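You operate a simulated robot arm through the tools that you are given. There is no shell and no other tool.

You run a simulated two-armed robot. Do the job below in one go: nothing can be reset, and whatever is moved stays where it is left.

Task
Dose the loaded washer with the laundry tablet and run a QUICK wash.
Fine: tablet in the drawer's slot, drawer shut, START once; wait for END, then dial to OFF.

The check looks at the end state, three seconds after you hand in, the way a careful person would. Anything else that was tipped, shoved, dropped, spilled or broken makes it a failure.

Robot
Two 7-joint arms with two-finger parallel grippers on one trunk that stands fixed in place. Base frame: the origin is at the foot of the trunk, x ahead of it, y to its left, z up. Readings come in mm, degrees, newtons and seconds.
The left shoulder is at [50, 177, 1154], the right one opposite. With the tool pointing down near the work surface each hand reaches from about 100 to 420 mm from the base axis, measured 20 degrees to its own side. Payload 3.43 kg a hand.
The TCP of each hand is the grasp point between the finger pads, 34 mm short of the fingertips. In the tool frame z runs along the fingers and y along their closing line. The gripper opens to 128 mm. The fingers are 24 mm wide and 12 mm thick; the gripper's body (48 by 130 mm) begins 96 mm behind the TCP.
Orientation is that of the tool frame in the base frame, as a unit quaternion [w, x, y, z]. With the fingers straight down and closing along the base's y, the tool's x points along the base's -x, its y along +y and its z along -z.

Tools
- The arms move only by the tool apply_moves. It takes "left_increments", "right_increments" or both (then of equal length, played together; a hand with none holds still); each is a list of rows, each a list of 7 numbers: the finger opening in cm, from 0 to 12.8, then the shift along the tool's x, y, z in units of 150 mm (1.0 is 150 mm), then the turn, a rotation vector about the tool's x, y, z in units of 120 degrees (1.0 is 120 degrees). In form: [[claw, x, y, z, wx, wy, wz], ...]. A call has 1 to 20 rows; each row is the pose to reach, as a shift and turn from the pose commanded when the call began, along the tool's axes at that moment. A call with a number of a shift or a turn outside -1 to 1 is refused whole. A row lasts 0.2 s, in which the tool goes at most 50 mm and 8.6 degrees; a call with a longer step from one row to the next is refused whole, and so is a gripper value outside its range. Where a pose cannot be reached the arm comes as near as it can. A force on the tool above 40 N (or 10 N above the force at the start of the call, whichever is more), or a blocked arm, ends the call early, and 0.2 s more pass. The fingers move at their own pace (about 108 mm/s each) and stop on an object; they squeeze with about 24 N. The grip force told is the motor's: it shows also when the fingers shut on nothing. Time passes only in rows, and 0.2 s behind the last, so rows that repeat a pose let the fingers close. It gives the time, the measured TCP pose, the force on the tool (base axes), the opening and the grip force at its end, in the units of the frame above (readings bear some noise), with the torque about the TCP (base axes, N m) and any sound that the robot's microphone picked up.
- Cameras (640 x 400 px; columns grow to the right, rows downward): "scene" is now at [151.7, -37.9, 1319.2]; the picture's right is [-0.43, -0.91, 0.00], its down [-0.49, 0.23, -0.84] and it looks along [0.76, -0.36, -0.54] (base axes); focal length 285 px, centre (320, 200). "left" rides on the left gripper at [76, 11, -160] in its tool frame; the picture's right is [-0.15, 0.99, 0.00], its down [-0.88, -0.13, -0.46] and it looks along [-0.45, -0.07, 0.89] (tool axes); focal length 234 px, centre (320, 200). "right" rides on the right gripper at [76, -11, -160] in its tool frame; the picture's right is [0.15, 0.99, 0.00], its down [-0.88, 0.13, -0.46] and it looks along [-0.45, 0.07, 0.89] (tool axes); focal length 234 px, centre (320, 200). There is no depth. A picture from a camera that has moved, and an enlarged one, comes with that camera's place and axes in the base frame and with its lens.
- camera(camera): a new picture of that camera. No time passes.
- move_column(by): slides the trunk up (or, below 0, down) by that many mm; the arms and the scene camera ride with it, the base frame stays. It gives what a move gives, with no picture.
- aim_head(pan, tilt): turns the head with the scene camera to pan (to the left, within 80 degrees either way) and tilt (down, from -29 to 69), counted from straight ahead of the robot. It gives what a move gives.
- zoom(camera, box): a new picture of the part [left, top, right, bottom] of that camera's present view, enlarged. No time passes.
- job_done(): hands the job in; it is judged then, once.

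Nothing tells you positions but the pictures and the camera data. Unless the task says otherwise, let go and move clear before handing in.

The tools are called after "Emit:" as a command line: name --argument value ..., lists and objects as JSON in quotes. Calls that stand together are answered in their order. apply_moves: Moves the arms, as the interface text tells. Its arguments: {"type":"object","properties":{"left_increments":{"type":"array","items":{"type":"array","items":{"type":"number"}}},"right_increments":{"type":"array","items":{"type":"array","items":{"type":"number"}}}},"required":[]} The other tools are called the same way: move_column (by) slides the trunk up or down; aim_head (pan, tilt) turns the head that bears the scene camera; camera (camera) takes a picture; zoom (camera, box) takes an enlarged picture of a part of a camera's view; job_done () hands the job in.

At the start:

```text
t: 0.0
left_tool_pos: [371.2, -39.2, 1181.0]
left_tool_rot: [0.0, 0.0, 1.0, 0.0]
left_wrist_force: [-0.7, 0.9, 1.3]
left_torque: [-0.01, -0.01, 0.0]
left_gripper_width: 128.2
left_gripper_force: 0.0
right_tool_pos: [361.8, -382.4, 1148.3]
right_tool_rot: [0.0, 0.0, 1.0, 0.0]
right_wrist_force: [1.0, -0.9, 0.6]
right_torque: [0.01, -0.02, -0.02]
right_gripper_width: 128.2
right_gripper_force: 0.1
trunk travel left (down, up): [-325.0, 76.0]
head pan, tilt: [-25.2, 32.9]
```

scene: 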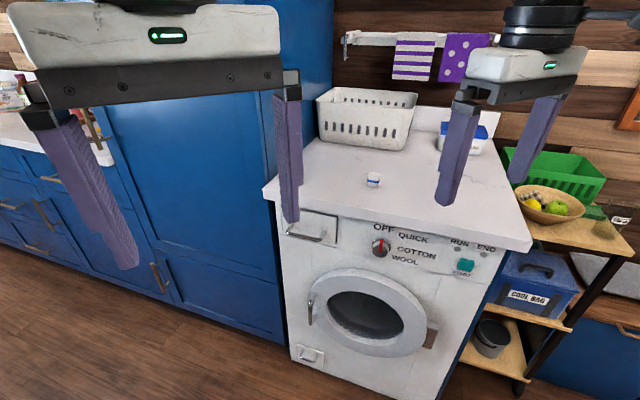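
right: 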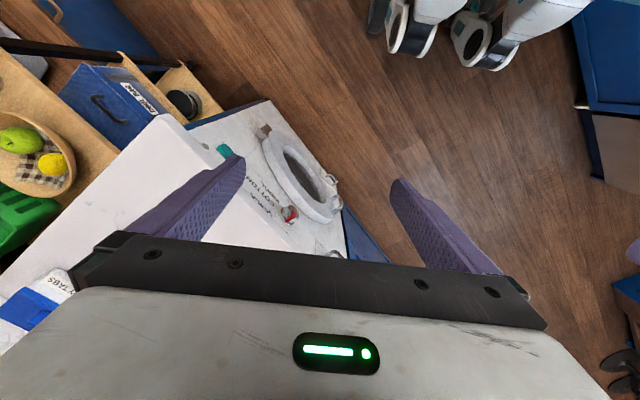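
left: 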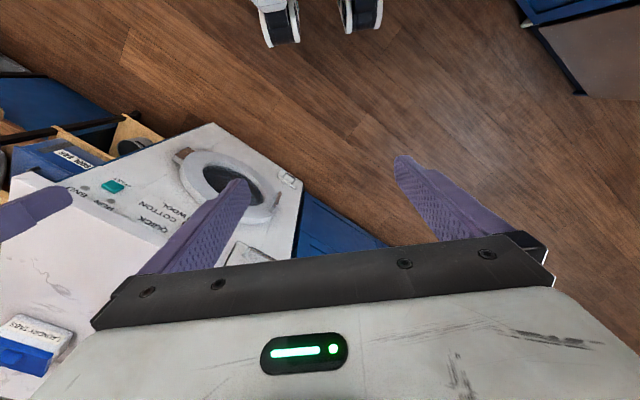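

I see a washer with a drawer at its upper left, a dial marked OFF/QUICK/COTTON/WOOL, a START button and RUN/END lamps, and a tablet lying on the counter top. I'll zoom in to measure these before moving.

Emit:
zoom --camera "scene" --box '[260, 190, 400, 280]'

Emit:
zoom --camera "scene" --box '[350, 200, 510, 300]'

Emit:
zoom --camera "scene" --box '[300, 80, 500, 205]'

Emit:
zoom --camera "scene" --box '[270, 200, 540, 369]'

```text
4.44 times, centred on (330, 235) of scene
camera zoom: at [151.7, -37.9, 1319.2], right [-0.43, -0.91, 0.0], down [-0.49, 0.23, -0.84], along [0.76, -0.36, -0.54], focal length 1266 px, centre (276, 44)
```

zoom: 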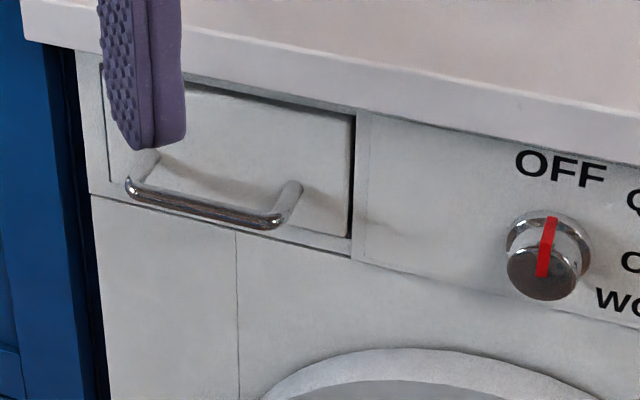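

```text
4.00 times, centred on (430, 250) of scene
camera zoom: at [151.7, -37.9, 1319.2], right [-0.43, -0.91, 0.0], down [-0.49, 0.23, -0.84], along [0.76, -0.36, -0.54], focal length 1140 px, centre (-120, 0)
```

zoom: 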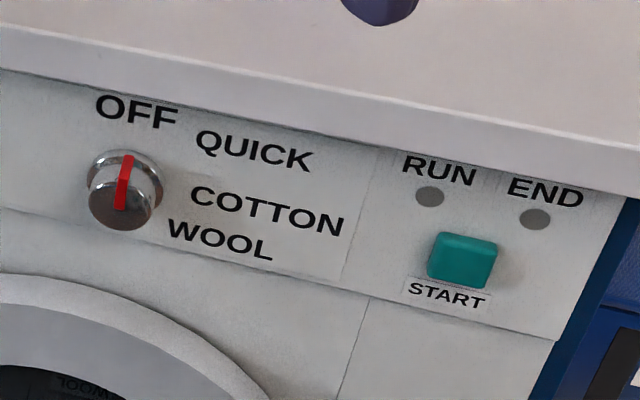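

```text
3.20 times, centred on (400, 142) of scene
camera zoom: at [151.7, -37.9, 1319.2], right [-0.43, -0.91, 0.0], down [-0.49, 0.23, -0.84], along [0.76, -0.36, -0.54], focal length 912 px, centre (64, 384)
```

zoom: 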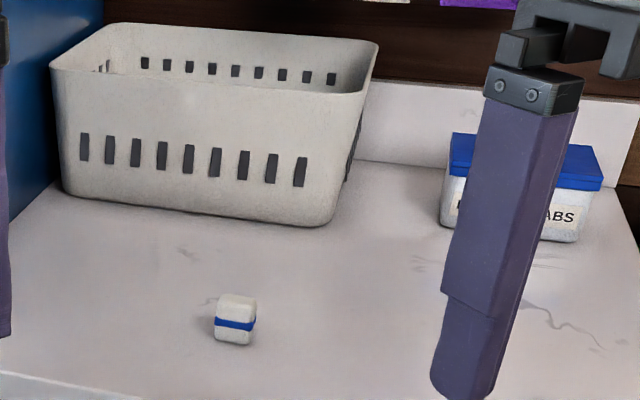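

```text
2.37 times, centred on (405, 284) of scene
camera zoom: at [151.7, -37.9, 1319.2], right [-0.43, -0.91, 0.0], down [-0.49, 0.23, -0.84], along [0.76, -0.36, -0.54], focal length 674 px, centre (119, 0)
```

zoom: 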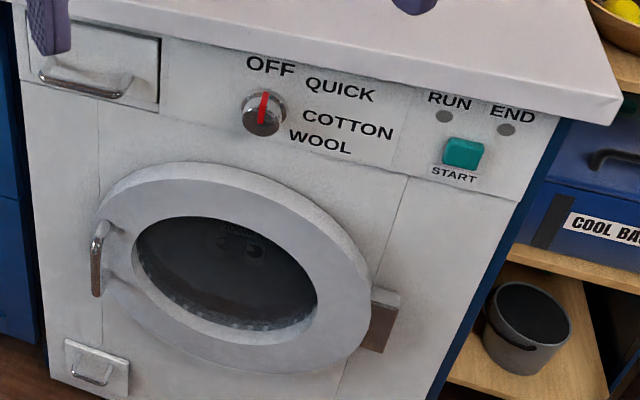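

The washer front seems to face the robot at about 45 degrees, roughly 720 mm from the trunk. I want to check the door and lamps closely, so I'll aim the head at them.

Emit:
aim_head --pan -38 --tilt 38

Emit:
camera --camera "scene"

Emit:
zoom --camera "scene" --box '[200, 240, 400, 365]'

Emit:
zoom --camera "scene" --box '[240, 60, 480, 210]'

```text
t: 0.8
left_tool_pos: [370.9, -39.5, 1181.4]
left_tool_rot: [0.0, 0.0, 1.0, 0.0]
left_wrist_force: [-0.3, 0.2, -0.2]
left_torque: [-0.01, -0.01, -0.02]
left_gripper_width: 128.1
left_gripper_force: 0.1
right_tool_pos: [362.5, -383.6, 1148.4]
right_tool_rot: [0.0, 0.0, 1.0, 0.0]
right_wrist_force: [0.5, -0.3, 0.6]
right_torque: [0.0, 0.02, -0.01]
right_gripper_width: 127.7
right_gripper_force: 0.0
trunk travel left (down, up): [-325.0, 76.0]
head pan, tilt: [-38.0, 38.0]
```

```text
taken
camera scene: at [139.0, -53.1, 1311.4], right [-0.62, -0.79, 0.0], down [-0.49, 0.38, -0.79], along [0.62, -0.48, -0.62], focal length 285 px, centre (320, 200)
```

scene: 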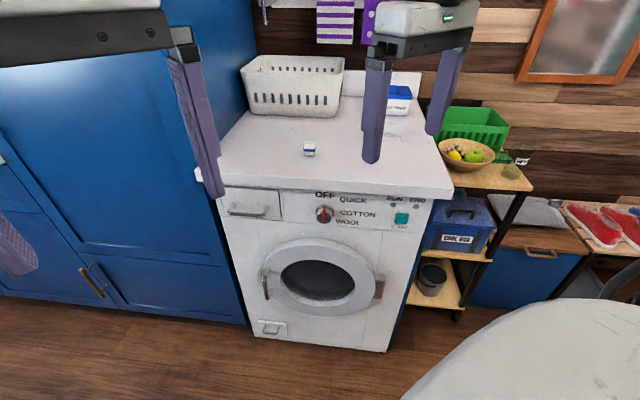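

```text
3.20 times, centred on (300, 302) of scene
camera zoom: at [139.0, -53.1, 1311.4], right [-0.62, -0.79, 0.0], down [-0.49, 0.38, -0.79], along [0.62, -0.48, -0.62], focal length 912 px, centre (384, -128)
```

zoom: 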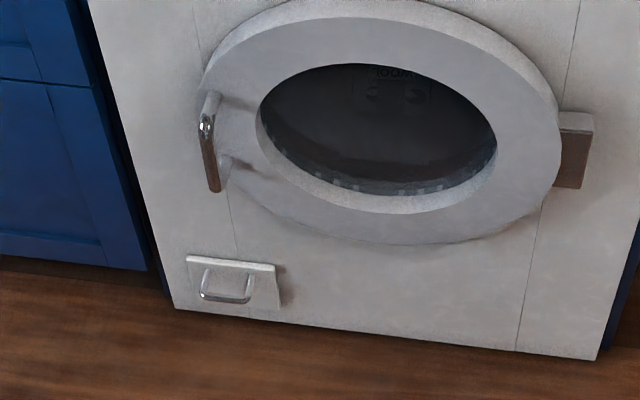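

```text
2.67 times, centred on (360, 135) of scene
camera zoom: at [139.0, -53.1, 1311.4], right [-0.62, -0.79, 0.0], down [-0.49, 0.38, -0.79], along [0.62, -0.48, -0.62], focal length 760 px, centre (213, 373)
```

zoom: 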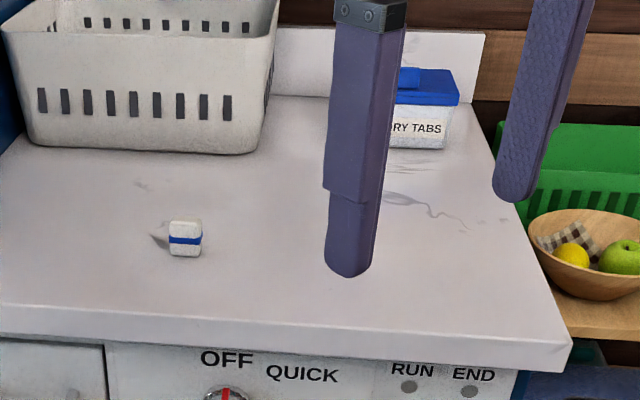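

The door is shut, the tablet is about 130 mm behind the front edge of the counter, and a laundry basket and a tabs box stand near it. I'll test how far the right arm reaches by moving it toward the tablet, high above the counter.

Emit:
apply_moves --right_increments '[[12.8, -0.3, 0.0, 0, 0, 0, 0], [12.8, -0.6, 0.0, 0, 0, 0, 0], [12.8, -0.9, 0.0, 0, 0, 0, 0], [12.8, -1.0, 0.0, 0, 0, 0, 0], [12.8, -1.0, 0.0, 0, 0, 0, 0]]'

Emit:
camera --camera "right"

```text
t: 1.9
left_tool_pos: [370.7, -39.7, 1181.8]
left_tool_rot: [-0.001, 0.0, 1.0, 0.0]
left_wrist_force: [0.1, 1.2, 0.2]
left_torque: [-0.02, 0.03, -0.03]
left_gripper_width: 127.8
left_gripper_force: 0.0
right_tool_pos: [512.1, -383.7, 1145.6]
right_tool_rot: [0.0, 0.0, 1.0, 0.0]
right_wrist_force: [0.3, 0.0, -0.4]
right_torque: [-0.02, -0.03, 0.01]
right_gripper_width: 128.2
right_gripper_force: 0.1
trunk travel left (down, up): [-325.0, 76.0]
head pan, tilt: [-38.0, 38.0]
```

```text
taken
camera right: at [435.7, -395.3, 1306.0], right [-0.15, 0.99, 0.0], down [0.88, 0.13, 0.46], along [0.45, 0.07, -0.89], focal length 234 px, centre (320, 200)
```

right: 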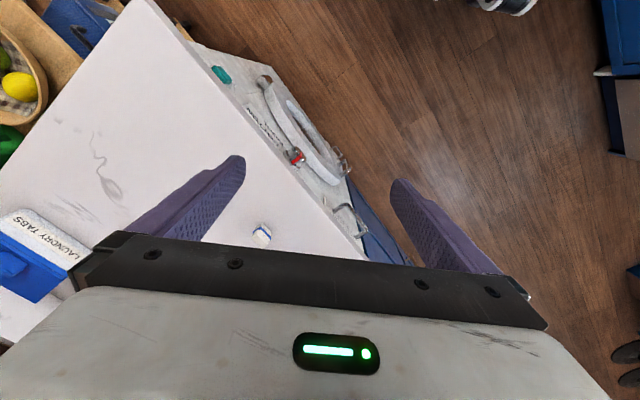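

The right arm reaches well out over the counter. From several views I place the handle near (738,-270,789), the dial near (591,-423,807), START near (450,-572,806) and the tablet near (716,-466,935). Next I'll swing the left arm aside and turn the right tool to face the washer front.

Emit:
apply_moves --left_increments '[[12.8, 0, 0.17, 0, 0, 0, 0], [12.8, 0, 0.34, 0, 0, 0, 0], [12.8, 0, 0.5, 0, 0, 0, 0], [12.8, 0, 0.67, 0, 0, 0, 0], [12.8, 0, 0.84, 0, 0, 0, 0], [12.8, 0, 1.0, 0, 0, 0, 0]]' --right_increments '[[12.8, 0.116, 0.12, 0, 0, 0, 0.0636], [12.8, 0.233, 0.239, 0, 0, 0, 0.1272], [12.8, 0.349, 0.359, 0, 0, 0, 0.1908], [12.8, 0.465, 0.478, 0, 0, 0, 0.2545], [12.8, 0.582, 0.598, 0, 0, 0, 0.3181], [12.8, 0.698, 0.717, 0, 0, 0, 0.3817]]'

Emit:
apply_moves --left_increments '[[12.8, 0, 0.17, 0, 0, 0, 0], [12.8, 0, 0.34, 0, 0, 0, 0], [12.8, 0, 0.5, 0, 0, 0, 0], [12.8, 0, 0.67, 0, 0, 0, 0], [12.8, 0, 0.84, 0, 0, 0, 0], [12.8, 0, 1.0, 0, 0, 0, 0]]'

Emit:
camera --camera "right"

Emit:
camera --camera "scene"

```text
t: 3.4
left_tool_pos: [368.7, 112.6, 1182.4]
left_tool_rot: [0.001, 0.0, 1.0, 0.0]
left_wrist_force: [-0.3, -0.5, -0.1]
left_torque: [0.0, 0.0, 0.02]
left_gripper_width: 128.2
left_gripper_force: 0.0
right_tool_pos: [408.7, -277.3, 1146.2]
right_tool_rot: [0.0, 0.39, 0.921, 0.0]
right_wrist_force: [0.0, -0.4, -0.1]
right_torque: [-0.02, -0.02, 0.0]
right_gripper_width: 128.2
right_gripper_force: 0.0
trunk travel left (down, up): [-325.0, 76.0]
head pan, tilt: [-38.0, 38.0]
```

```text
t: 4.8
left_tool_pos: [369.7, 264.7, 1180.2]
left_tool_rot: [0.0, 0.0, 1.0, 0.001]
left_wrist_force: [0.3, 0.8, 0.5]
left_torque: [-0.02, -0.02, 0.01]
left_gripper_width: 127.8
left_gripper_force: 0.0
right_tool_pos: [409.1, -276.9, 1145.2]
right_tool_rot: [-0.001, 0.388, 0.921, 0.0]
right_wrist_force: [0.5, 0.3, -0.2]
right_torque: [-0.01, 0.01, -0.01]
right_gripper_width: 128.0
right_gripper_force: 0.0
trunk travel left (down, up): [-325.0, 76.0]
head pan, tilt: [-38.0, 38.0]
```

```text
taken
camera right: at [346.4, -230.7, 1306.6], right [0.61, 0.79, 0.0], down [0.71, -0.54, 0.46], along [0.36, -0.28, -0.89], focal length 234 px, centre (320, 200)
```

right: 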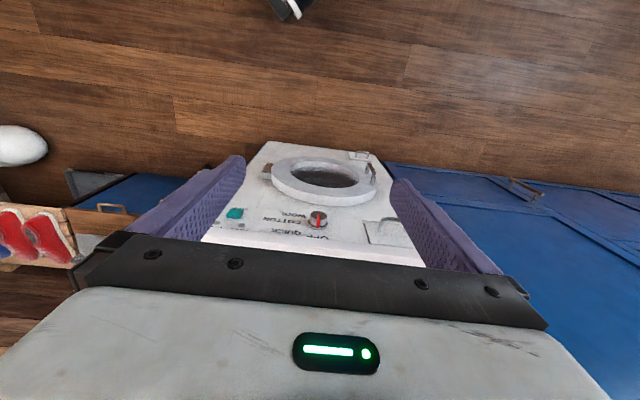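

```text
taken
camera scene: at [138.8, -52.8, 1311.4], right [-0.62, -0.79, 0.0], down [-0.48, 0.38, -0.79], along [0.62, -0.49, -0.62], focal length 285 px, centre (320, 200)
```

scene: 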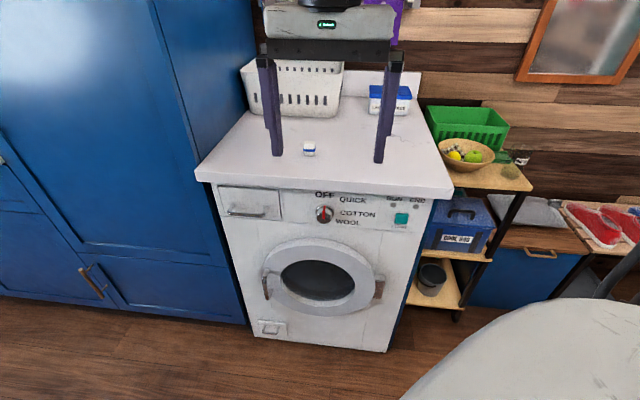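

The left arm is clear. I'll pitch the right tool up to horizontal so it faces the washer while moving it forward, still above counter height.

Emit:
apply_moves --right_increments '[[8, -0.06, 0, 0, 0, -0.0682, 0], [8, -0.12, 0, 0, 0, -0.1364, 0], [8, -0.18, 0, 0, 0, -0.2045, 0], [8, -0.24, 0, 0, 0, -0.2727, 0], [8, -0.3, 0, 0, 0, -0.3409, 0], [8, -0.36, 0, 0, 0, -0.4091, 0], [8, -0.42, 0, 0, 0, -0.4773, 0], [8, -0.48, 0, 0, 0, -0.5455, 0], [8, -0.54, 0, 0, 0, -0.6136, 0], [8, -0.6, 0, 0, 0, -0.6818, 0], [8, -0.66, 0, 0, 0, -0.75, 0], [8, -0.66, 0, 0, 0, -0.75, 0]]'

Emit:
camera --camera "scene"

Emit:
camera --camera "right"

```text
t: 7.3
left_tool_pos: [369.5, 263.6, 1180.1]
left_tool_rot: [0.0, 0.0, 1.0, 0.001]
left_wrist_force: [-0.7, 0.5, -1.3]
left_torque: [0.01, 0.01, -0.01]
left_gripper_width: 127.9
left_gripper_force: 0.0
right_tool_pos: [476.2, -346.1, 1149.2]
right_tool_rot: [0.652, 0.275, 0.651, -0.274]
right_wrist_force: [-0.7, 0.8, -0.1]
right_torque: [0.01, 0.01, -0.01]
right_gripper_width: 80.0
right_gripper_force: 0.1
trunk travel left (down, up): [-325.0, 76.0]
head pan, tilt: [-38.0, 38.0]
```

```text
taken
camera scene: at [138.9, -53.0, 1311.4], right [-0.62, -0.79, 0.0], down [-0.48, 0.38, -0.79], along [0.62, -0.49, -0.62], focal length 285 px, centre (320, 200)
```

scene: 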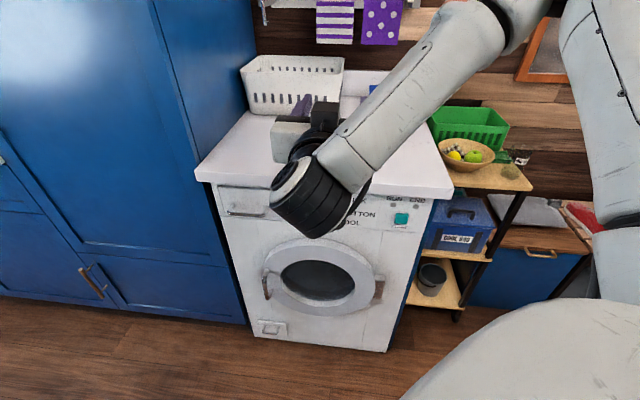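

```text
taken
camera right: at [356.2, -240.3, 1073.2], right [0.71, 0.69, -0.15], down [-0.23, 0.42, 0.88], along [0.67, -0.59, 0.45], focal length 234 px, centre (320, 200)
```

right: 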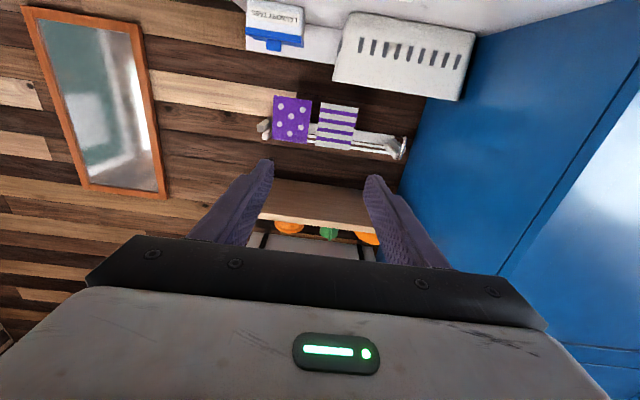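

The right tool is level and faces the washer. Now I'll lower the trunk so the hand comes level with the control panel, still about 90 mm short of the counter edge.

Emit:
move_column --by -250

Emit:
camera --camera "right"

Emit:
camera --camera "scene"

```text
t: 9.9
left_tool_pos: [370.3, 264.3, 931.7]
left_tool_rot: [0.001, 0.0, 1.0, 0.0]
left_wrist_force: [-0.2, 0.8, -0.2]
left_torque: [-0.02, 0.02, 0.0]
left_gripper_width: 127.9
left_gripper_force: 0.0
right_tool_pos: [476.3, -347.2, 898.6]
right_tool_rot: [0.652, 0.274, 0.652, -0.274]
right_wrist_force: [0.2, -0.5, -0.1]
right_torque: [0.0, 0.0, -0.01]
right_gripper_width: 80.0
right_gripper_force: 0.0
trunk travel left (down, up): [-75.0, 326.0]
head pan, tilt: [-38.0, 38.0]
```

```text
taken
camera right: at [356.2, -240.3, 823.4], right [0.71, 0.69, -0.15], down [-0.22, 0.42, 0.88], along [0.67, -0.59, 0.45], focal length 234 px, centre (320, 200)
```

right: 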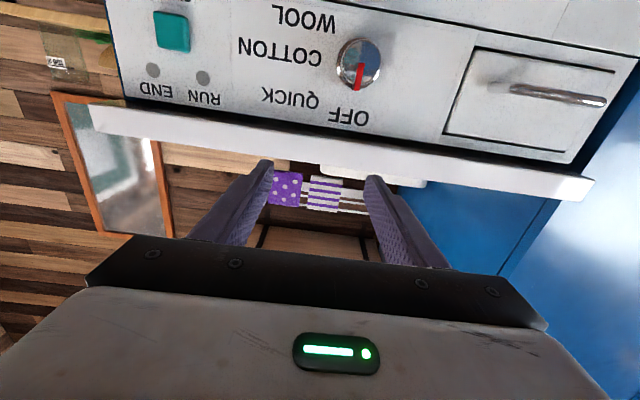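

```text
taken
camera scene: at [139.0, -53.1, 1061.4], right [-0.62, -0.79, 0.0], down [-0.49, 0.38, -0.79], along [0.62, -0.49, -0.62], focal length 285 px, centre (320, 200)
```

scene: 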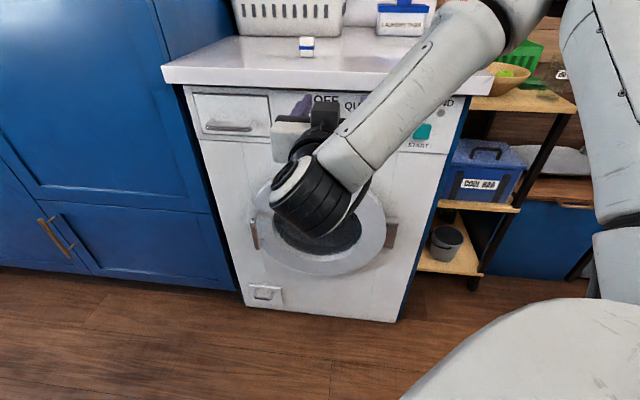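

From below the counter I get a clear, upside-down view of the panel, and the coordinates agree with my estimates. I'll zoom in on the handle, dial and button for detail.

Emit:
zoom --camera "right" --box '[430, 20, 640, 151]'

Emit:
zoom --camera "right" --box '[120, 0, 440, 200]'

Emit:
zoom --camera "scene" --box '[160, 20, 340, 132]'

```text
3.05 times, centred on (535, 86) of right
camera zoom: at [356.2, -240.3, 823.4], right [0.71, 0.69, -0.15], down [-0.22, 0.42, 0.88], along [0.67, -0.59, 0.45], focal length 714 px, centre (-335, 549)
```

zoom: 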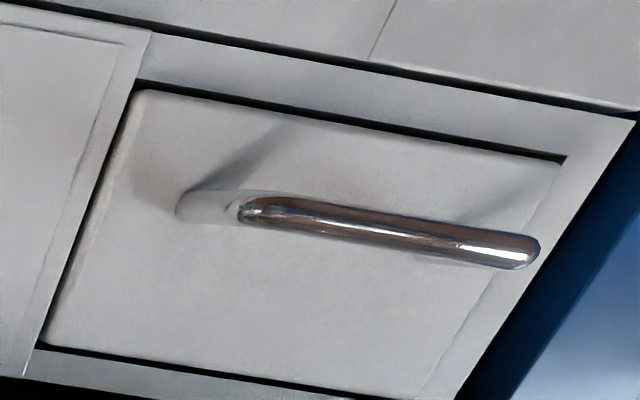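

```text
2.00 times, centred on (280, 100) of right
camera zoom: at [356.2, -240.3, 823.4], right [0.71, 0.69, -0.15], down [-0.22, 0.42, 0.88], along [0.67, -0.59, 0.45], focal length 468 px, centre (400, 400)
```

zoom: 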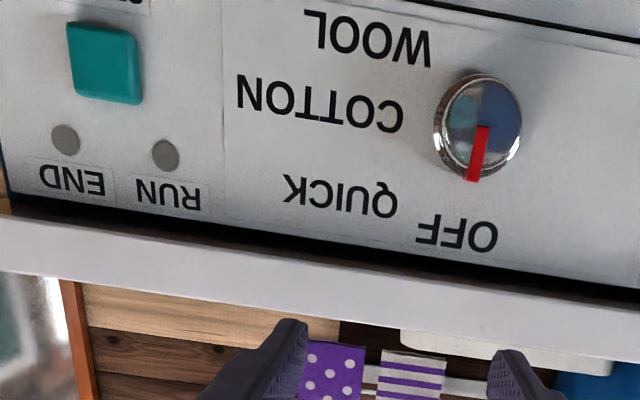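

```text
3.56 times, centred on (250, 76) of scene
camera zoom: at [139.0, -53.1, 1061.4], right [-0.62, -0.79, 0.0], down [-0.49, 0.38, -0.79], along [0.62, -0.49, -0.62], focal length 1013 px, centre (569, 641)
```

zoom: 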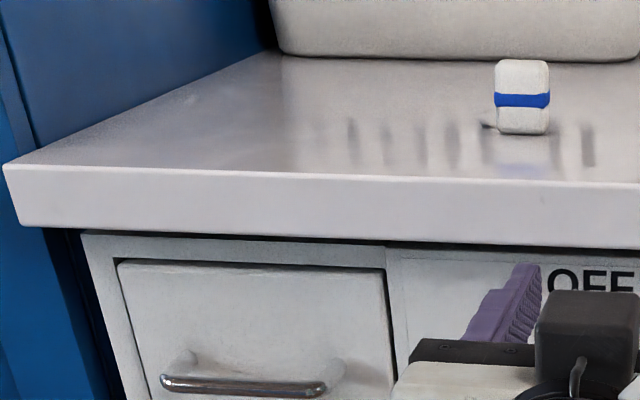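

Combining the views, in washer coordinates the handle bar is near e=-339, n=697, Z=799 and about 110 mm long, with the counter edge at n≈706 and Z≈917. I'll roll the right gripper 90° so its fingers close vertically, then move it in front of the handle.

Emit:
apply_moves --right_increments '[[7, 0.06, 0.08, 0, 0, 0, -0.0682], [7, 0.12, 0.16, 0, 0, 0, -0.1364], [7, 0.18, 0.24, 0, 0, 0, -0.2045], [7, 0.24, 0.33, 0, 0, 0, -0.2727], [7, 0.3, 0.41, 0, 0, 0, -0.3409], [7, 0.36, 0.49, 0, 0, 0, -0.4091], [7, 0.42, 0.57, 0, 0, 0, -0.4773], [7, 0.48, 0.65, 0, 0, 0, -0.5455], [7, 0.54, 0.74, 0, 0, 0, -0.6136], [7, 0.6, 0.82, 0, 0, 0, -0.6818], [7, 0.664, 0.9, 0, 0, 0, -0.75], [7, 0.664, 0.9, 0, 0, 0, -0.75]]'

Emit:
camera --camera "right"

Emit:
camera --camera "scene"

```text
t: 12.5
left_tool_pos: [369.6, 263.4, 930.5]
left_tool_rot: [0.0, 0.0, 1.0, 0.0]
left_wrist_force: [0.9, 0.9, -1.3]
left_torque: [0.02, -0.02, 0.02]
left_gripper_width: 128.0
left_gripper_force: 0.1
right_tool_pos: [554.9, -323.8, 847.0]
right_tool_rot: [0.266, -0.267, 0.656, -0.654]
right_wrist_force: [-0.3, -0.4, -0.6]
right_torque: [-0.01, -0.01, -0.03]
right_gripper_width: 69.8
right_gripper_force: 0.1
right hand out of reach, approached as far as the arm can: row 1, 2, 3, 4, 5, 6, 7, 8, 9, 10, 11, 12
trunk travel left (down, up): [-75.0, 326.0]
head pan, tilt: [-38.0, 38.0]
```

```text
taken
camera right: at [388.1, -263.1, 859.3], right [-0.11, -0.1, -0.99], down [0.31, 0.94, -0.13], along [0.94, -0.32, -0.07], focal length 234 px, centre (320, 200)
```

right: 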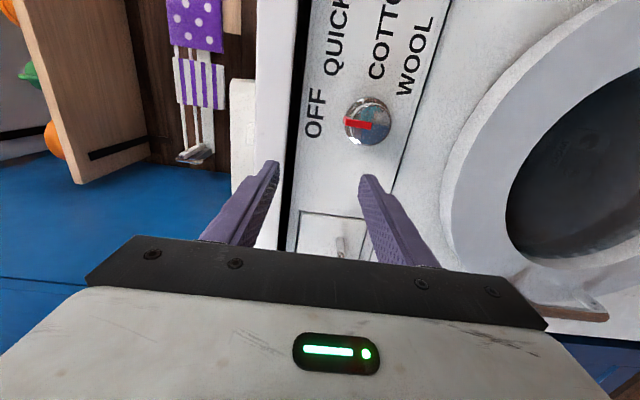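

```text
taken
camera scene: at [139.0, -53.1, 1061.3], right [-0.62, -0.79, 0.0], down [-0.49, 0.38, -0.79], along [0.62, -0.49, -0.62], focal length 285 px, centre (320, 200)
```

scene: 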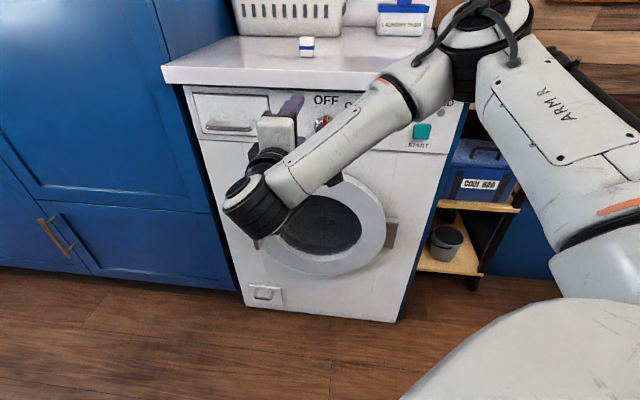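

The roll succeeded, but the arm stopped short of the commanded position; it may have been folded too tightly. I'll check where the commanded pose stands before pushing further out.

Emit:
apply_moves --right_increments '[[7, 0, 0, 0, 0, 0, 0], [7, 0, 0, 0, 0, 0, 0]]'

```text
t: 13.1
left_tool_pos: [369.5, 264.1, 930.9]
left_tool_rot: [0.0, 0.0, 1.0, 0.0]
left_wrist_force: [0.2, 0.6, -0.4]
left_torque: [0.01, 0.01, -0.02]
left_gripper_width: 128.1
left_gripper_force: 0.0
right_tool_pos: [554.3, -323.7, 847.2]
right_tool_rot: [0.267, -0.267, 0.655, -0.654]
right_wrist_force: [-0.5, 1.4, 0.5]
right_torque: [0.0, 0.02, -0.05]
right_gripper_width: 70.0
right_gripper_force: 0.1
trunk travel left (down, up): [-75.0, 326.0]
head pan, tilt: [-38.0, 38.0]
```

The commanded pose equals the achieved one. I'll continue toward the front of the handle in smaller shifts, staying just in front of the bar.

Emit:
apply_moves --right_increments '[[7, -0.17, 0.06, 0.03, 0, 0, 0], [7, -0.34, 0.12, 0.06, 0, 0, 0], [7, -0.51, 0.18, 0.09, 0, 0, 0], [7, -0.68, 0.24, 0.12, 0, 0, 0], [7, -0.85, 0.32, 0.133, 0, 0, 0], [7, -1.0, 0.32, 0.133, 0, 0, 0]]'

Emit:
camera --camera "right"

Emit:
camera --camera "scene"

```text
t: 14.5
left_tool_pos: [371.4, 264.6, 930.8]
left_tool_rot: [0.001, 0.0, 1.0, 0.0]
left_wrist_force: [0.3, -1.0, -0.4]
left_torque: [0.0, 0.0, 0.01]
left_gripper_width: 128.0
left_gripper_force: 0.0
right_tool_pos: [603.0, -341.5, 855.2]
right_tool_rot: [0.266, -0.266, 0.656, -0.654]
right_wrist_force: [-0.2, 0.5, 0.4]
right_torque: [-0.01, 0.04, 0.01]
right_gripper_width: 70.1
right_gripper_force: 0.0
right hand out of reach, approached as far as the arm can: row 1, 2, 3, 4, 5, 6
trunk travel left (down, up): [-75.0, 326.0]
head pan, tilt: [-38.0, 38.0]
```

```text
taken
camera right: at [436.6, -281.0, 868.4], right [-0.11, -0.1, -0.99], down [0.31, 0.94, -0.13], along [0.94, -0.32, -0.07], focal length 234 px, centre (320, 200)
```

right: 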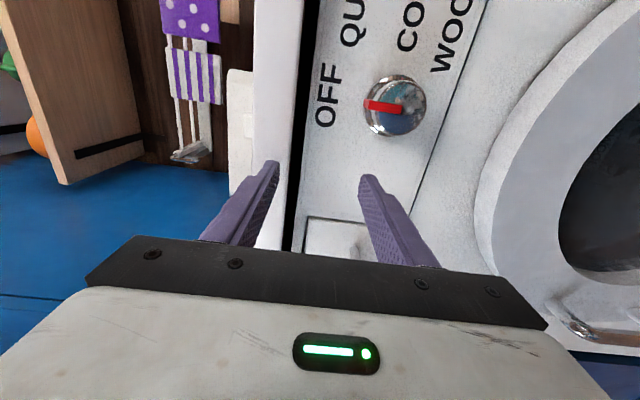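

```text
taken
camera scene: at [139.0, -53.2, 1061.3], right [-0.62, -0.79, 0.0], down [-0.49, 0.38, -0.79], along [0.62, -0.49, -0.62], focal length 285 px, centre (320, 200)
```

scene: 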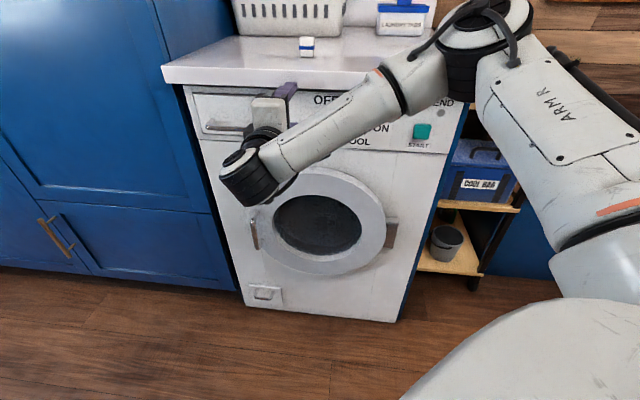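

The right wrist hits a limit this far left, so I'll use the left arm for the drawer. First I'll move the right arm back to the right, in front of START.

Emit:
apply_moves --right_increments '[[7, 0.1, 0, -0.1, 0, 0, 0], [7, 0.3, 0, -0.2, 0, 0, 0], [7, 0.5, 0, -0.3, 0, 0, 0], [7, 0.7, 0, -0.3, 0, 0, 0], [7, 0.85, 0, -0.3, 0, 0, 0], [7, 1.0, 0, -0.3, 0, 0, 0]]'

Emit:
apply_moves --right_increments '[[7, 0.2, 0, 0, 0, 0, 0], [7, 0.4, 0, 0, 0, 0, 0], [7, 0.6, 0, 0, 0, 0, 0], [7, 0.7, 0, 0, 0, 0, 0]]' --left_increments '[[8, -0.1, 0, 0, 0, 0, 0.07], [8, -0.2, 0, 0, 0, 0, 0.14], [8, -0.3, 0, 0, 0, 0, 0.21], [8, -0.4, 0, 0, 0, 0, 0.28]]'

Emit:
camera --camera "scene"

```text
t: 15.9
left_tool_pos: [370.4, 264.4, 929.9]
left_tool_rot: [-0.001, 0.001, 1.0, 0.0]
left_wrist_force: [0.4, 0.2, 0.0]
left_torque: [0.0, 0.02, 0.03]
left_gripper_width: 128.1
left_gripper_force: 0.1
right_tool_pos: [462.3, -417.9, 857.7]
right_tool_rot: [0.267, -0.265, 0.655, -0.655]
right_wrist_force: [0.1, 0.7, 1.0]
right_torque: [-0.02, 0.0, 0.01]
right_gripper_width: 69.8
right_gripper_force: 0.0
trunk travel left (down, up): [-75.0, 326.0]
head pan, tilt: [-38.0, 38.0]
```

```text
t: 16.9
left_tool_pos: [429.0, 263.4, 931.0]
left_tool_rot: [0.0, 0.291, 0.957, 0.0]
left_wrist_force: [-0.1, -0.1, -0.1]
left_torque: [0.0, 0.03, 0.04]
left_gripper_width: 79.7
left_gripper_force: 0.0
right_tool_pos: [418.9, -494.8, 850.3]
right_tool_rot: [-0.265, 0.266, -0.655, 0.656]
right_wrist_force: [-0.3, 0.0, -0.5]
right_torque: [0.01, -0.02, 0.01]
right_gripper_width: 70.0
right_gripper_force: 0.0
right hand out of reach, approached as far as the arm can: row 2, 3, 4
trunk travel left (down, up): [-75.0, 326.0]
head pan, tilt: [-38.0, 38.0]
```

```text
taken
camera scene: at [138.9, -53.3, 1061.3], right [-0.62, -0.79, 0.0], down [-0.49, 0.38, -0.79], along [0.62, -0.48, -0.62], focal length 285 px, centre (320, 200)
```

scene: 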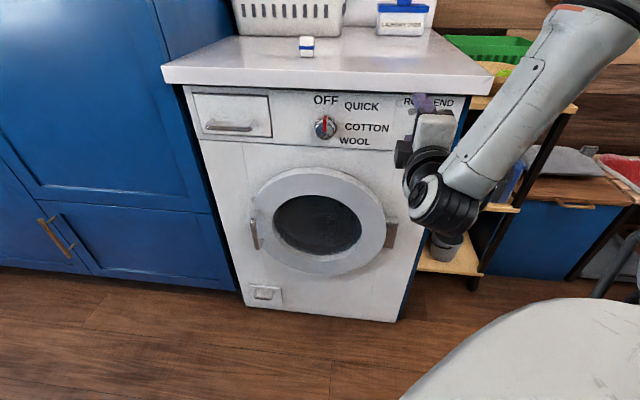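

The right arm is clear of the drawer. Now I'll bring the left arm over in steps: finish the yaw while moving forward, then pitch up to face the washer.

Emit:
apply_moves --left_increments '[[8, -0.25, 0, 0, 0, 0, 0.05], [8, -0.5, 0, 0, 0, 0, 0.102], [8, -0.75, 0, 0, 0, 0, 0.102], [8, -1.0, 0, 0, 0, 0, 0.102]]'

Emit:
apply_moves --left_increments '[[8, -0.08, -0.05, 0, 0, -0.0682, 0], [8, -0.16, -0.1, 0, 0, -0.1364, 0], [8, -0.24, -0.15, 0, 0, -0.2045, 0], [8, -0.32, -0.2, 0, 0, -0.2727, 0], [8, -0.4, -0.25, 0, 0, -0.3409, 0], [8, -0.48, -0.3, 0, 0, -0.4091, 0], [8, -0.56, -0.35, 0, 0, -0.4773, 0], [8, -0.64, -0.4, 0, 0, -0.5455, 0], [8, -0.72, -0.45, 0, 0, -0.6136, 0], [8, -0.8, -0.5, 0, 0, -0.6818, 0], [8, -0.9, -0.55, 0, 0, -0.75, 0], [8, -1.0, -0.6, 0, 0, -0.75, 0]]'

Emit:
camera --camera "left"

Emit:
camera --camera "scene"

```text
t: 17.9
left_tool_pos: [553.4, 178.6, 928.3]
left_tool_rot: [-0.001, 0.389, 0.921, 0.0]
left_wrist_force: [-0.5, 0.7, 0.1]
left_torque: [-0.01, -0.02, 0.0]
left_gripper_width: 79.9
left_gripper_force: 0.0
right_tool_pos: [419.1, -494.6, 850.9]
right_tool_rot: [0.265, -0.265, 0.656, -0.655]
right_wrist_force: [0.2, -1.0, 0.3]
right_torque: [0.0, -0.01, 0.01]
right_gripper_width: 69.7
right_gripper_force: 0.1
trunk travel left (down, up): [-75.0, 326.0]
head pan, tilt: [-38.0, 38.0]
```

```text
t: 20.5
left_tool_pos: [595.9, 8.2, 931.4]
left_tool_rot: [0.652, 0.275, 0.651, -0.276]
left_wrist_force: [-0.1, 0.3, -0.3]
left_torque: [-0.01, 0.01, -0.03]
left_gripper_width: 79.8
left_gripper_force: 0.1
right_tool_pos: [418.9, -494.1, 851.3]
right_tool_rot: [0.266, -0.265, 0.656, -0.655]
right_wrist_force: [0.2, 0.5, 0.3]
right_torque: [0.01, 0.03, 0.02]
right_gripper_width: 70.0
right_gripper_force: 0.0
trunk travel left (down, up): [-75.0, 326.0]
head pan, tilt: [-38.0, 38.0]
```

```text
taken
camera left: at [492.5, 130.1, 855.5], right [0.71, 0.69, 0.15], down [-0.41, 0.24, 0.88], along [0.57, -0.68, 0.45], focal length 234 px, centre (320, 200)
```

left: 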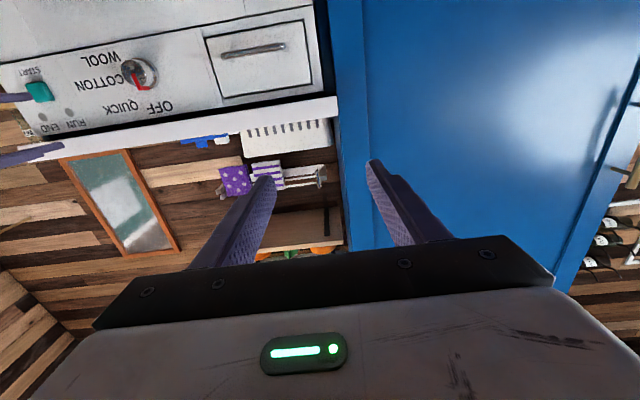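

```text
taken
camera scene: at [139.0, -53.0, 1061.3], right [-0.62, -0.79, 0.0], down [-0.49, 0.38, -0.79], along [0.62, -0.49, -0.62], focal length 285 px, centre (320, 200)
```

scene: 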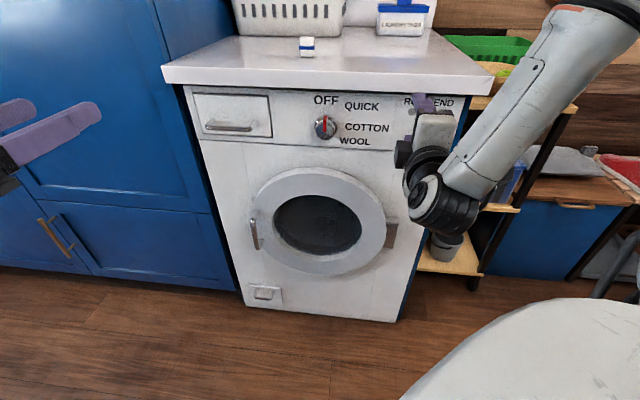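

The left hand now faces the washer cleanly. I'll roll it 90° so the fingers close vertically and move it in front of the handle, about 100 mm short.

Emit:
apply_moves --left_increments '[[7, 0.08, -0.06, 0.08, 0, 0, 0.0682], [7, 0.16, -0.11, 0.16, 0, 0, 0.1364], [7, 0.24, -0.17, 0.24, 0, 0, 0.2045], [7, 0.32, -0.22, 0.32, 0, 0, 0.2727], [7, 0.4, -0.28, 0.4, 0, 0, 0.3409], [7, 0.48, -0.34, 0.48, 0, 0, 0.4091], [7, 0.56, -0.4, 0.56, 0, 0, 0.4773], [7, 0.64, -0.46, 0.64, 0, 0, 0.5455], [7, 0.72, -0.52, 0.72, 0, 0, 0.6136], [7, 0.8, -0.57, 0.8, 0, 0, 0.6818], [7, 0.88, -0.617, 0.9, 0, 0, 0.75], [7, 0.88, -0.617, 1.0, 0, 0, 0.75]]'

Emit:
camera --camera "left"

Emit:
camera --camera "scene"

```text
t: 23.1
left_tool_pos: [633.0, -162.7, 798.8]
left_tool_rot: [0.655, 0.655, 0.265, 0.267]
left_wrist_force: [-0.5, -0.5, -0.6]
left_torque: [0.02, 0.04, 0.01]
left_gripper_width: 69.9
left_gripper_force: 0.0
right_tool_pos: [419.3, -494.6, 852.0]
right_tool_rot: [-0.266, 0.265, -0.655, 0.655]
right_wrist_force: [-0.4, -0.5, 0.3]
right_torque: [0.0, -0.01, 0.0]
right_gripper_width: 70.1
right_gripper_force: 0.0
trunk travel left (down, up): [-75.0, 326.0]
head pan, tilt: [-38.0, 38.0]
```

```text
taken
camera left: at [576.2, 4.4, 810.0], right [-0.11, -0.1, 0.99], down [-0.95, -0.29, -0.13], along [0.3, -0.95, -0.07], focal length 234 px, centre (320, 200)
```

left: 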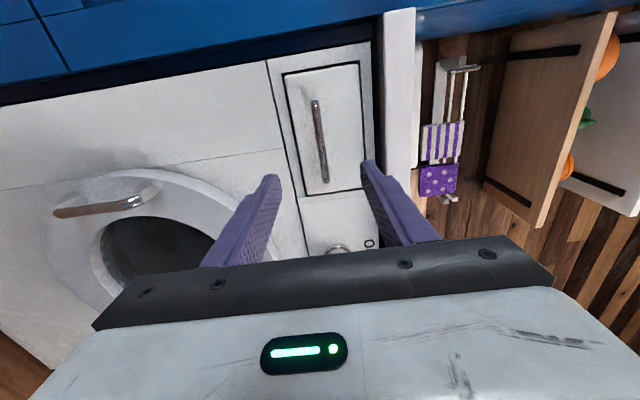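

```text
taken
camera scene: at [139.0, -53.1, 1061.3], right [-0.62, -0.79, 0.0], down [-0.49, 0.38, -0.79], along [0.62, -0.49, -0.62], focal length 285 px, centre (320, 200)
```

scene: 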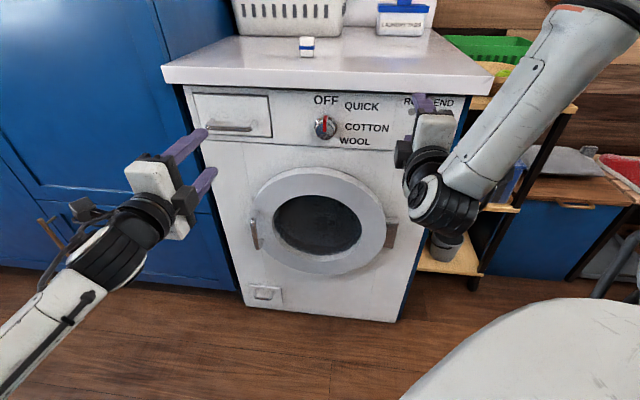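

The left hand is aligned with the handle at Z≈800. I'll advance toward the bar and look again before closing in.

Emit:
apply_moves --left_increments '[[5.5, 0.04, 0, 0.15, 0, 0, 0], [5.5, 0.04, 0, 0.3, 0, 0, 0], [5.5, 0.04, 0, 0.45, 0, 0, 0], [5.5, 0.04, 0, 0.6, 0, 0, 0], [5.5, 0.04, 0, 0.7, 0, 0, 0], [5.5, 0.04, 0, 0.7, 0, 0, 0]]'

Emit:
camera --camera "left"

Emit:
zoom --camera "scene" --box '[150, 60, 330, 172]'

```text
t: 24.5
left_tool_pos: [710.0, -233.5, 798.8]
left_tool_rot: [0.656, 0.655, 0.266, 0.265]
left_wrist_force: [-0.4, -0.2, 0.4]
left_torque: [-0.01, 0.02, 0.0]
left_gripper_width: 55.1
left_gripper_force: 0.0
right_tool_pos: [418.4, -494.5, 850.8]
right_tool_rot: [-0.266, 0.266, -0.655, 0.655]
right_wrist_force: [-0.2, -0.6, -0.2]
right_torque: [0.0, 0.03, 0.01]
right_gripper_width: 69.8
right_gripper_force: 0.1
trunk travel left (down, up): [-75.0, 326.0]
head pan, tilt: [-38.0, 38.0]
```

```text
taken
camera left: at [652.9, -66.3, 810.4], right [-0.11, -0.1, 0.99], down [-0.95, -0.29, -0.13], along [0.3, -0.95, -0.07], focal length 234 px, centre (320, 200)
```

left: 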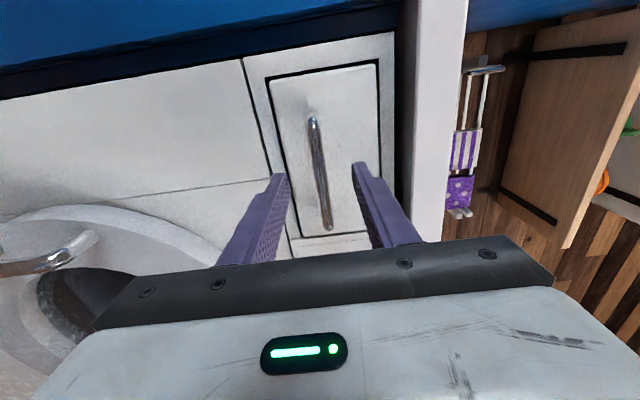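

```text
3.56 times, centred on (240, 116) of scene
camera zoom: at [139.0, -53.2, 1061.3], right [-0.62, -0.79, 0.0], down [-0.49, 0.38, -0.79], along [0.62, -0.49, -0.62], focal length 1013 px, centre (604, 499)
```

zoom: 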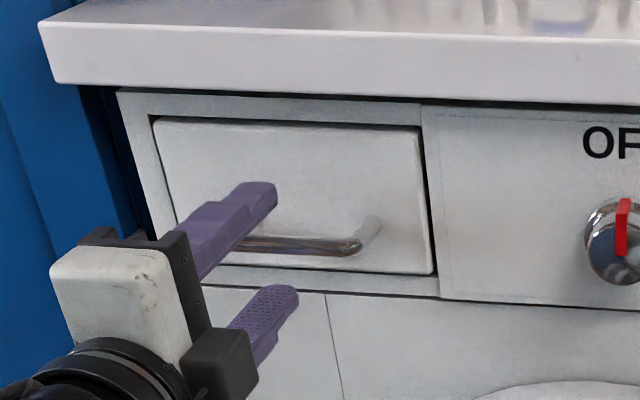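

The bar sits between the fingers. I'll advance about 22 mm more and close on it.

Emit:
apply_moves --left_increments '[[5.5, 0, 0, 0.05, 0, 0, 0], [5.5, 0, 0, 0.1, 0, 0, 0], [5.5, 0, 0, 0.147, 0, 0, 0]]'

Emit:
camera --camera "left"

Emit:
zoom --camera "scene" --box '[150, 60, 330, 172]'

```text
t: 25.5
left_tool_pos: [743.3, -211.9, 786.8]
left_tool_rot: [0.643, 0.655, 0.279, 0.282]
left_wrist_force: [-0.9, 0.8, 0.1]
left_torque: [-0.01, 0.02, 0.0]
left_gripper_width: 55.0
left_gripper_force: 0.2
left hand out of reach, approached as far as the arm can: row 3
right_tool_pos: [418.3, -494.5, 850.5]
right_tool_rot: [-0.267, 0.265, -0.654, 0.656]
right_wrist_force: [-0.5, 0.1, 0.0]
right_torque: [-0.04, -0.01, 0.0]
right_gripper_width: 70.3
right_gripper_force: 0.1
trunk travel left (down, up): [-75.0, 326.0]
head pan, tilt: [-38.0, 38.0]
stopped in row 3 (left hand): the arm was blocked; the commanded pose is now the measured one
```

```text
taken
camera left: at [677.4, -47.1, 802.0], right [-0.1, -0.13, 0.99], down [-0.94, -0.33, -0.13], along [0.34, -0.94, -0.09], focal length 234 px, centre (320, 200)
```

left: 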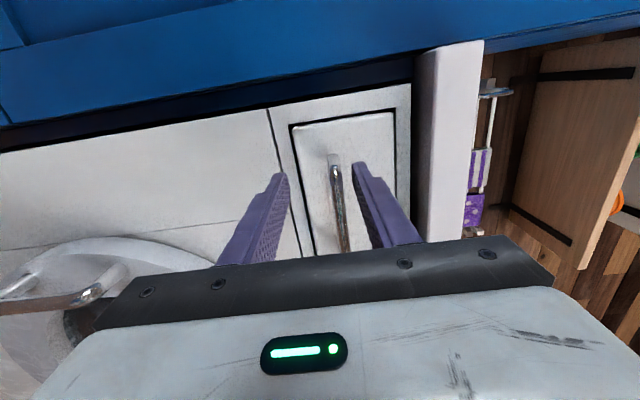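

```text
3.56 times, centred on (240, 116) of scene
camera zoom: at [139.1, -53.1, 1061.3], right [-0.62, -0.79, 0.0], down [-0.49, 0.38, -0.79], along [0.62, -0.49, -0.62], focal length 1013 px, centre (604, 499)
```

zoom: 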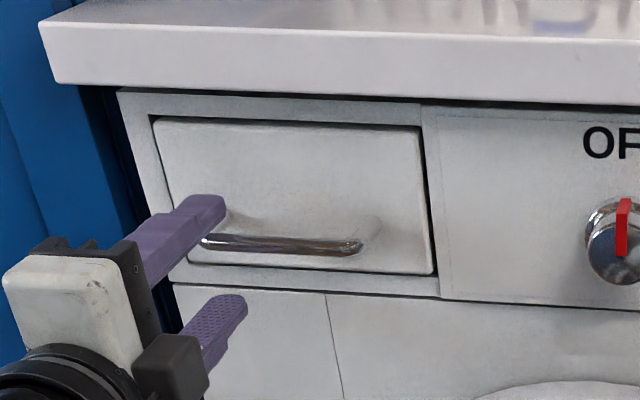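

The left arm ran out of reach: it is nearly straight at this trunk height and drifted. I'll back off, yaw the hand slightly toward the shoulder line and lower the trunk the last 75 mm to gain reach.

Emit:
apply_moves --left_increments '[[5.5, 0, 0.02, -0.12, 0, 0, 0], [5.5, 0, 0.04, -0.25, 0, 0, 0], [5.5, -0.1, 0.08, -0.4, 0, 0.05, 0], [5.5, -0.25, 0.08, -0.45, -0.0066, 0.105, -0.005], [5.5, -0.25, 0.08, -0.45, -0.0066, 0.105, -0.005]]'

Emit:
move_column --by -75

Emit:
camera --camera "left"

Emit:
camera --camera "scene"

```text
t: 26.7
left_tool_pos: [661.8, -195.6, 798.4]
left_tool_rot: [0.615, 0.615, 0.349, 0.348]
left_wrist_force: [0.1, 0.1, 0.3]
left_torque: [0.03, 0.05, -0.01]
left_gripper_width: 54.8
left_gripper_force: 0.0
right_tool_pos: [419.6, -495.4, 850.6]
right_tool_rot: [-0.266, 0.266, -0.655, 0.655]
right_wrist_force: [-0.5, -0.9, -0.3]
right_torque: [0.04, -0.02, -0.02]
right_gripper_width: 69.9
right_gripper_force: 0.1
trunk travel left (down, up): [-75.0, 326.0]
head pan, tilt: [-38.0, 38.0]
```

```text
t: 27.9
left_tool_pos: [663.0, -194.9, 723.5]
left_tool_rot: [0.615, 0.616, 0.348, 0.348]
left_wrist_force: [0.7, -0.6, -0.2]
left_torque: [0.01, 0.02, 0.03]
left_gripper_width: 55.1
left_gripper_force: 0.1
right_tool_pos: [419.7, -495.4, 776.1]
right_tool_rot: [0.265, -0.265, 0.656, -0.655]
right_wrist_force: [0.2, 0.0, 0.1]
right_torque: [0.0, 0.0, 0.0]
right_gripper_width: 70.1
right_gripper_force: 0.0
trunk travel left (down, up): [0.0, 401.0]
head pan, tilt: [-38.0, 38.0]
```

```text
taken
camera left: at [564.9, -48.2, 735.7], right [-0.08, -0.13, 0.99], down [-0.84, -0.52, -0.13], along [0.53, -0.84, -0.07], focal length 234 px, centre (320, 200)
```

left: 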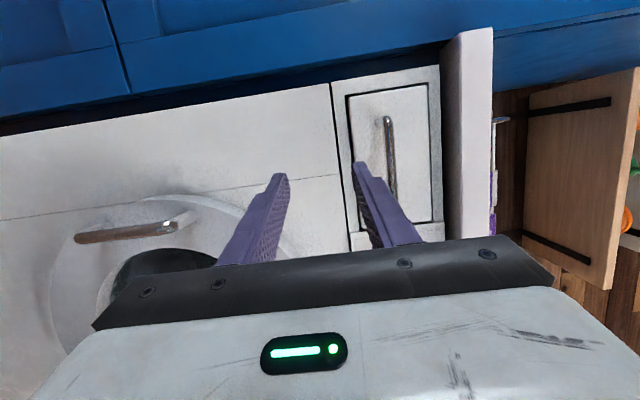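

```text
taken
camera scene: at [139.0, -53.1, 986.4], right [-0.62, -0.79, 0.0], down [-0.49, 0.38, -0.79], along [0.62, -0.49, -0.62], focal length 285 px, centre (320, 200)
```

scene: 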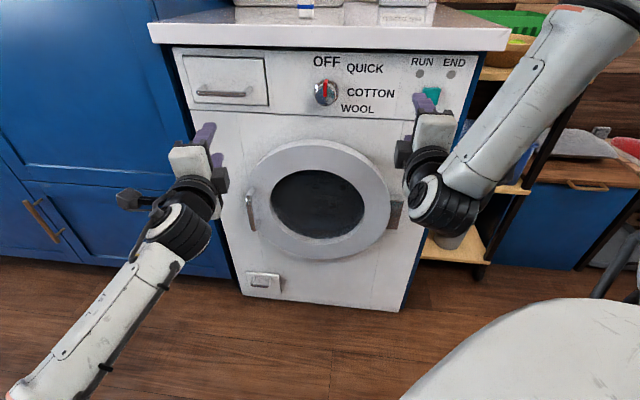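

The trunk is now at its lowest point. I'll raise the left hand to the handle height, then advance toward the bar in small steps.

Emit:
apply_moves --left_increments '[[5.5, 0, 0.17, 0, 0, 0, 0], [5.5, 0, 0.34, 0, 0, 0, 0], [5.5, 0, 0.507, 0, 0, 0, 0], [5.5, -0.02, 0.507, 0.13, 0, 0, 0], [5.5, -0.045, 0.507, 0.26, 0, 0, 0], [5.5, -0.06, 0.507, 0.36, 0, 0, 0], [5.5, -0.06, 0.507, 0.36, 0, 0, 0]]'

Emit:
camera --camera "left"

Emit:
zoom --camera "scene" --box '[150, 40, 310, 140]'

```text
t: 29.4
left_tool_pos: [715.1, -217.2, 793.4]
left_tool_rot: [0.608, 0.616, 0.353, 0.355]
left_wrist_force: [-0.5, 0.1, -0.6]
left_torque: [0.02, 0.02, 0.0]
left_gripper_width: 54.9
left_gripper_force: 0.2
right_tool_pos: [418.8, -494.5, 776.6]
right_tool_rot: [-0.266, 0.266, -0.655, 0.655]
right_wrist_force: [-0.2, 0.2, -0.8]
right_torque: [-0.01, 0.0, 0.01]
right_gripper_width: 70.1
right_gripper_force: 0.1
trunk travel left (down, up): [0.0, 401.0]
head pan, tilt: [-38.0, 38.0]
```

```text
taken
camera left: at [614.1, -72.2, 806.4], right [-0.07, -0.14, 0.99], down [-0.83, -0.53, -0.13], along [0.55, -0.83, -0.08], focal length 234 px, centre (320, 200)
```

left: 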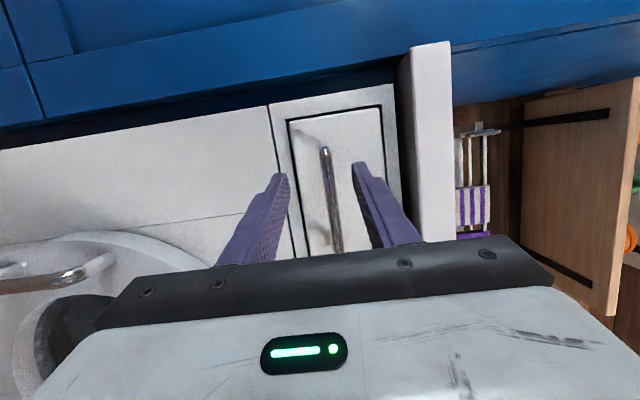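

```text
4.00 times, centred on (230, 90) of scene
camera zoom: at [139.1, -53.1, 986.3], right [-0.62, -0.79, 0.0], down [-0.49, 0.38, -0.79], along [0.62, -0.49, -0.62], focal length 1140 px, centre (680, 640)
```

zoom: 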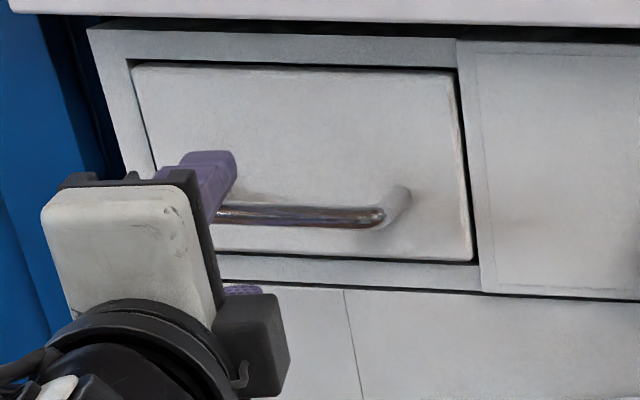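

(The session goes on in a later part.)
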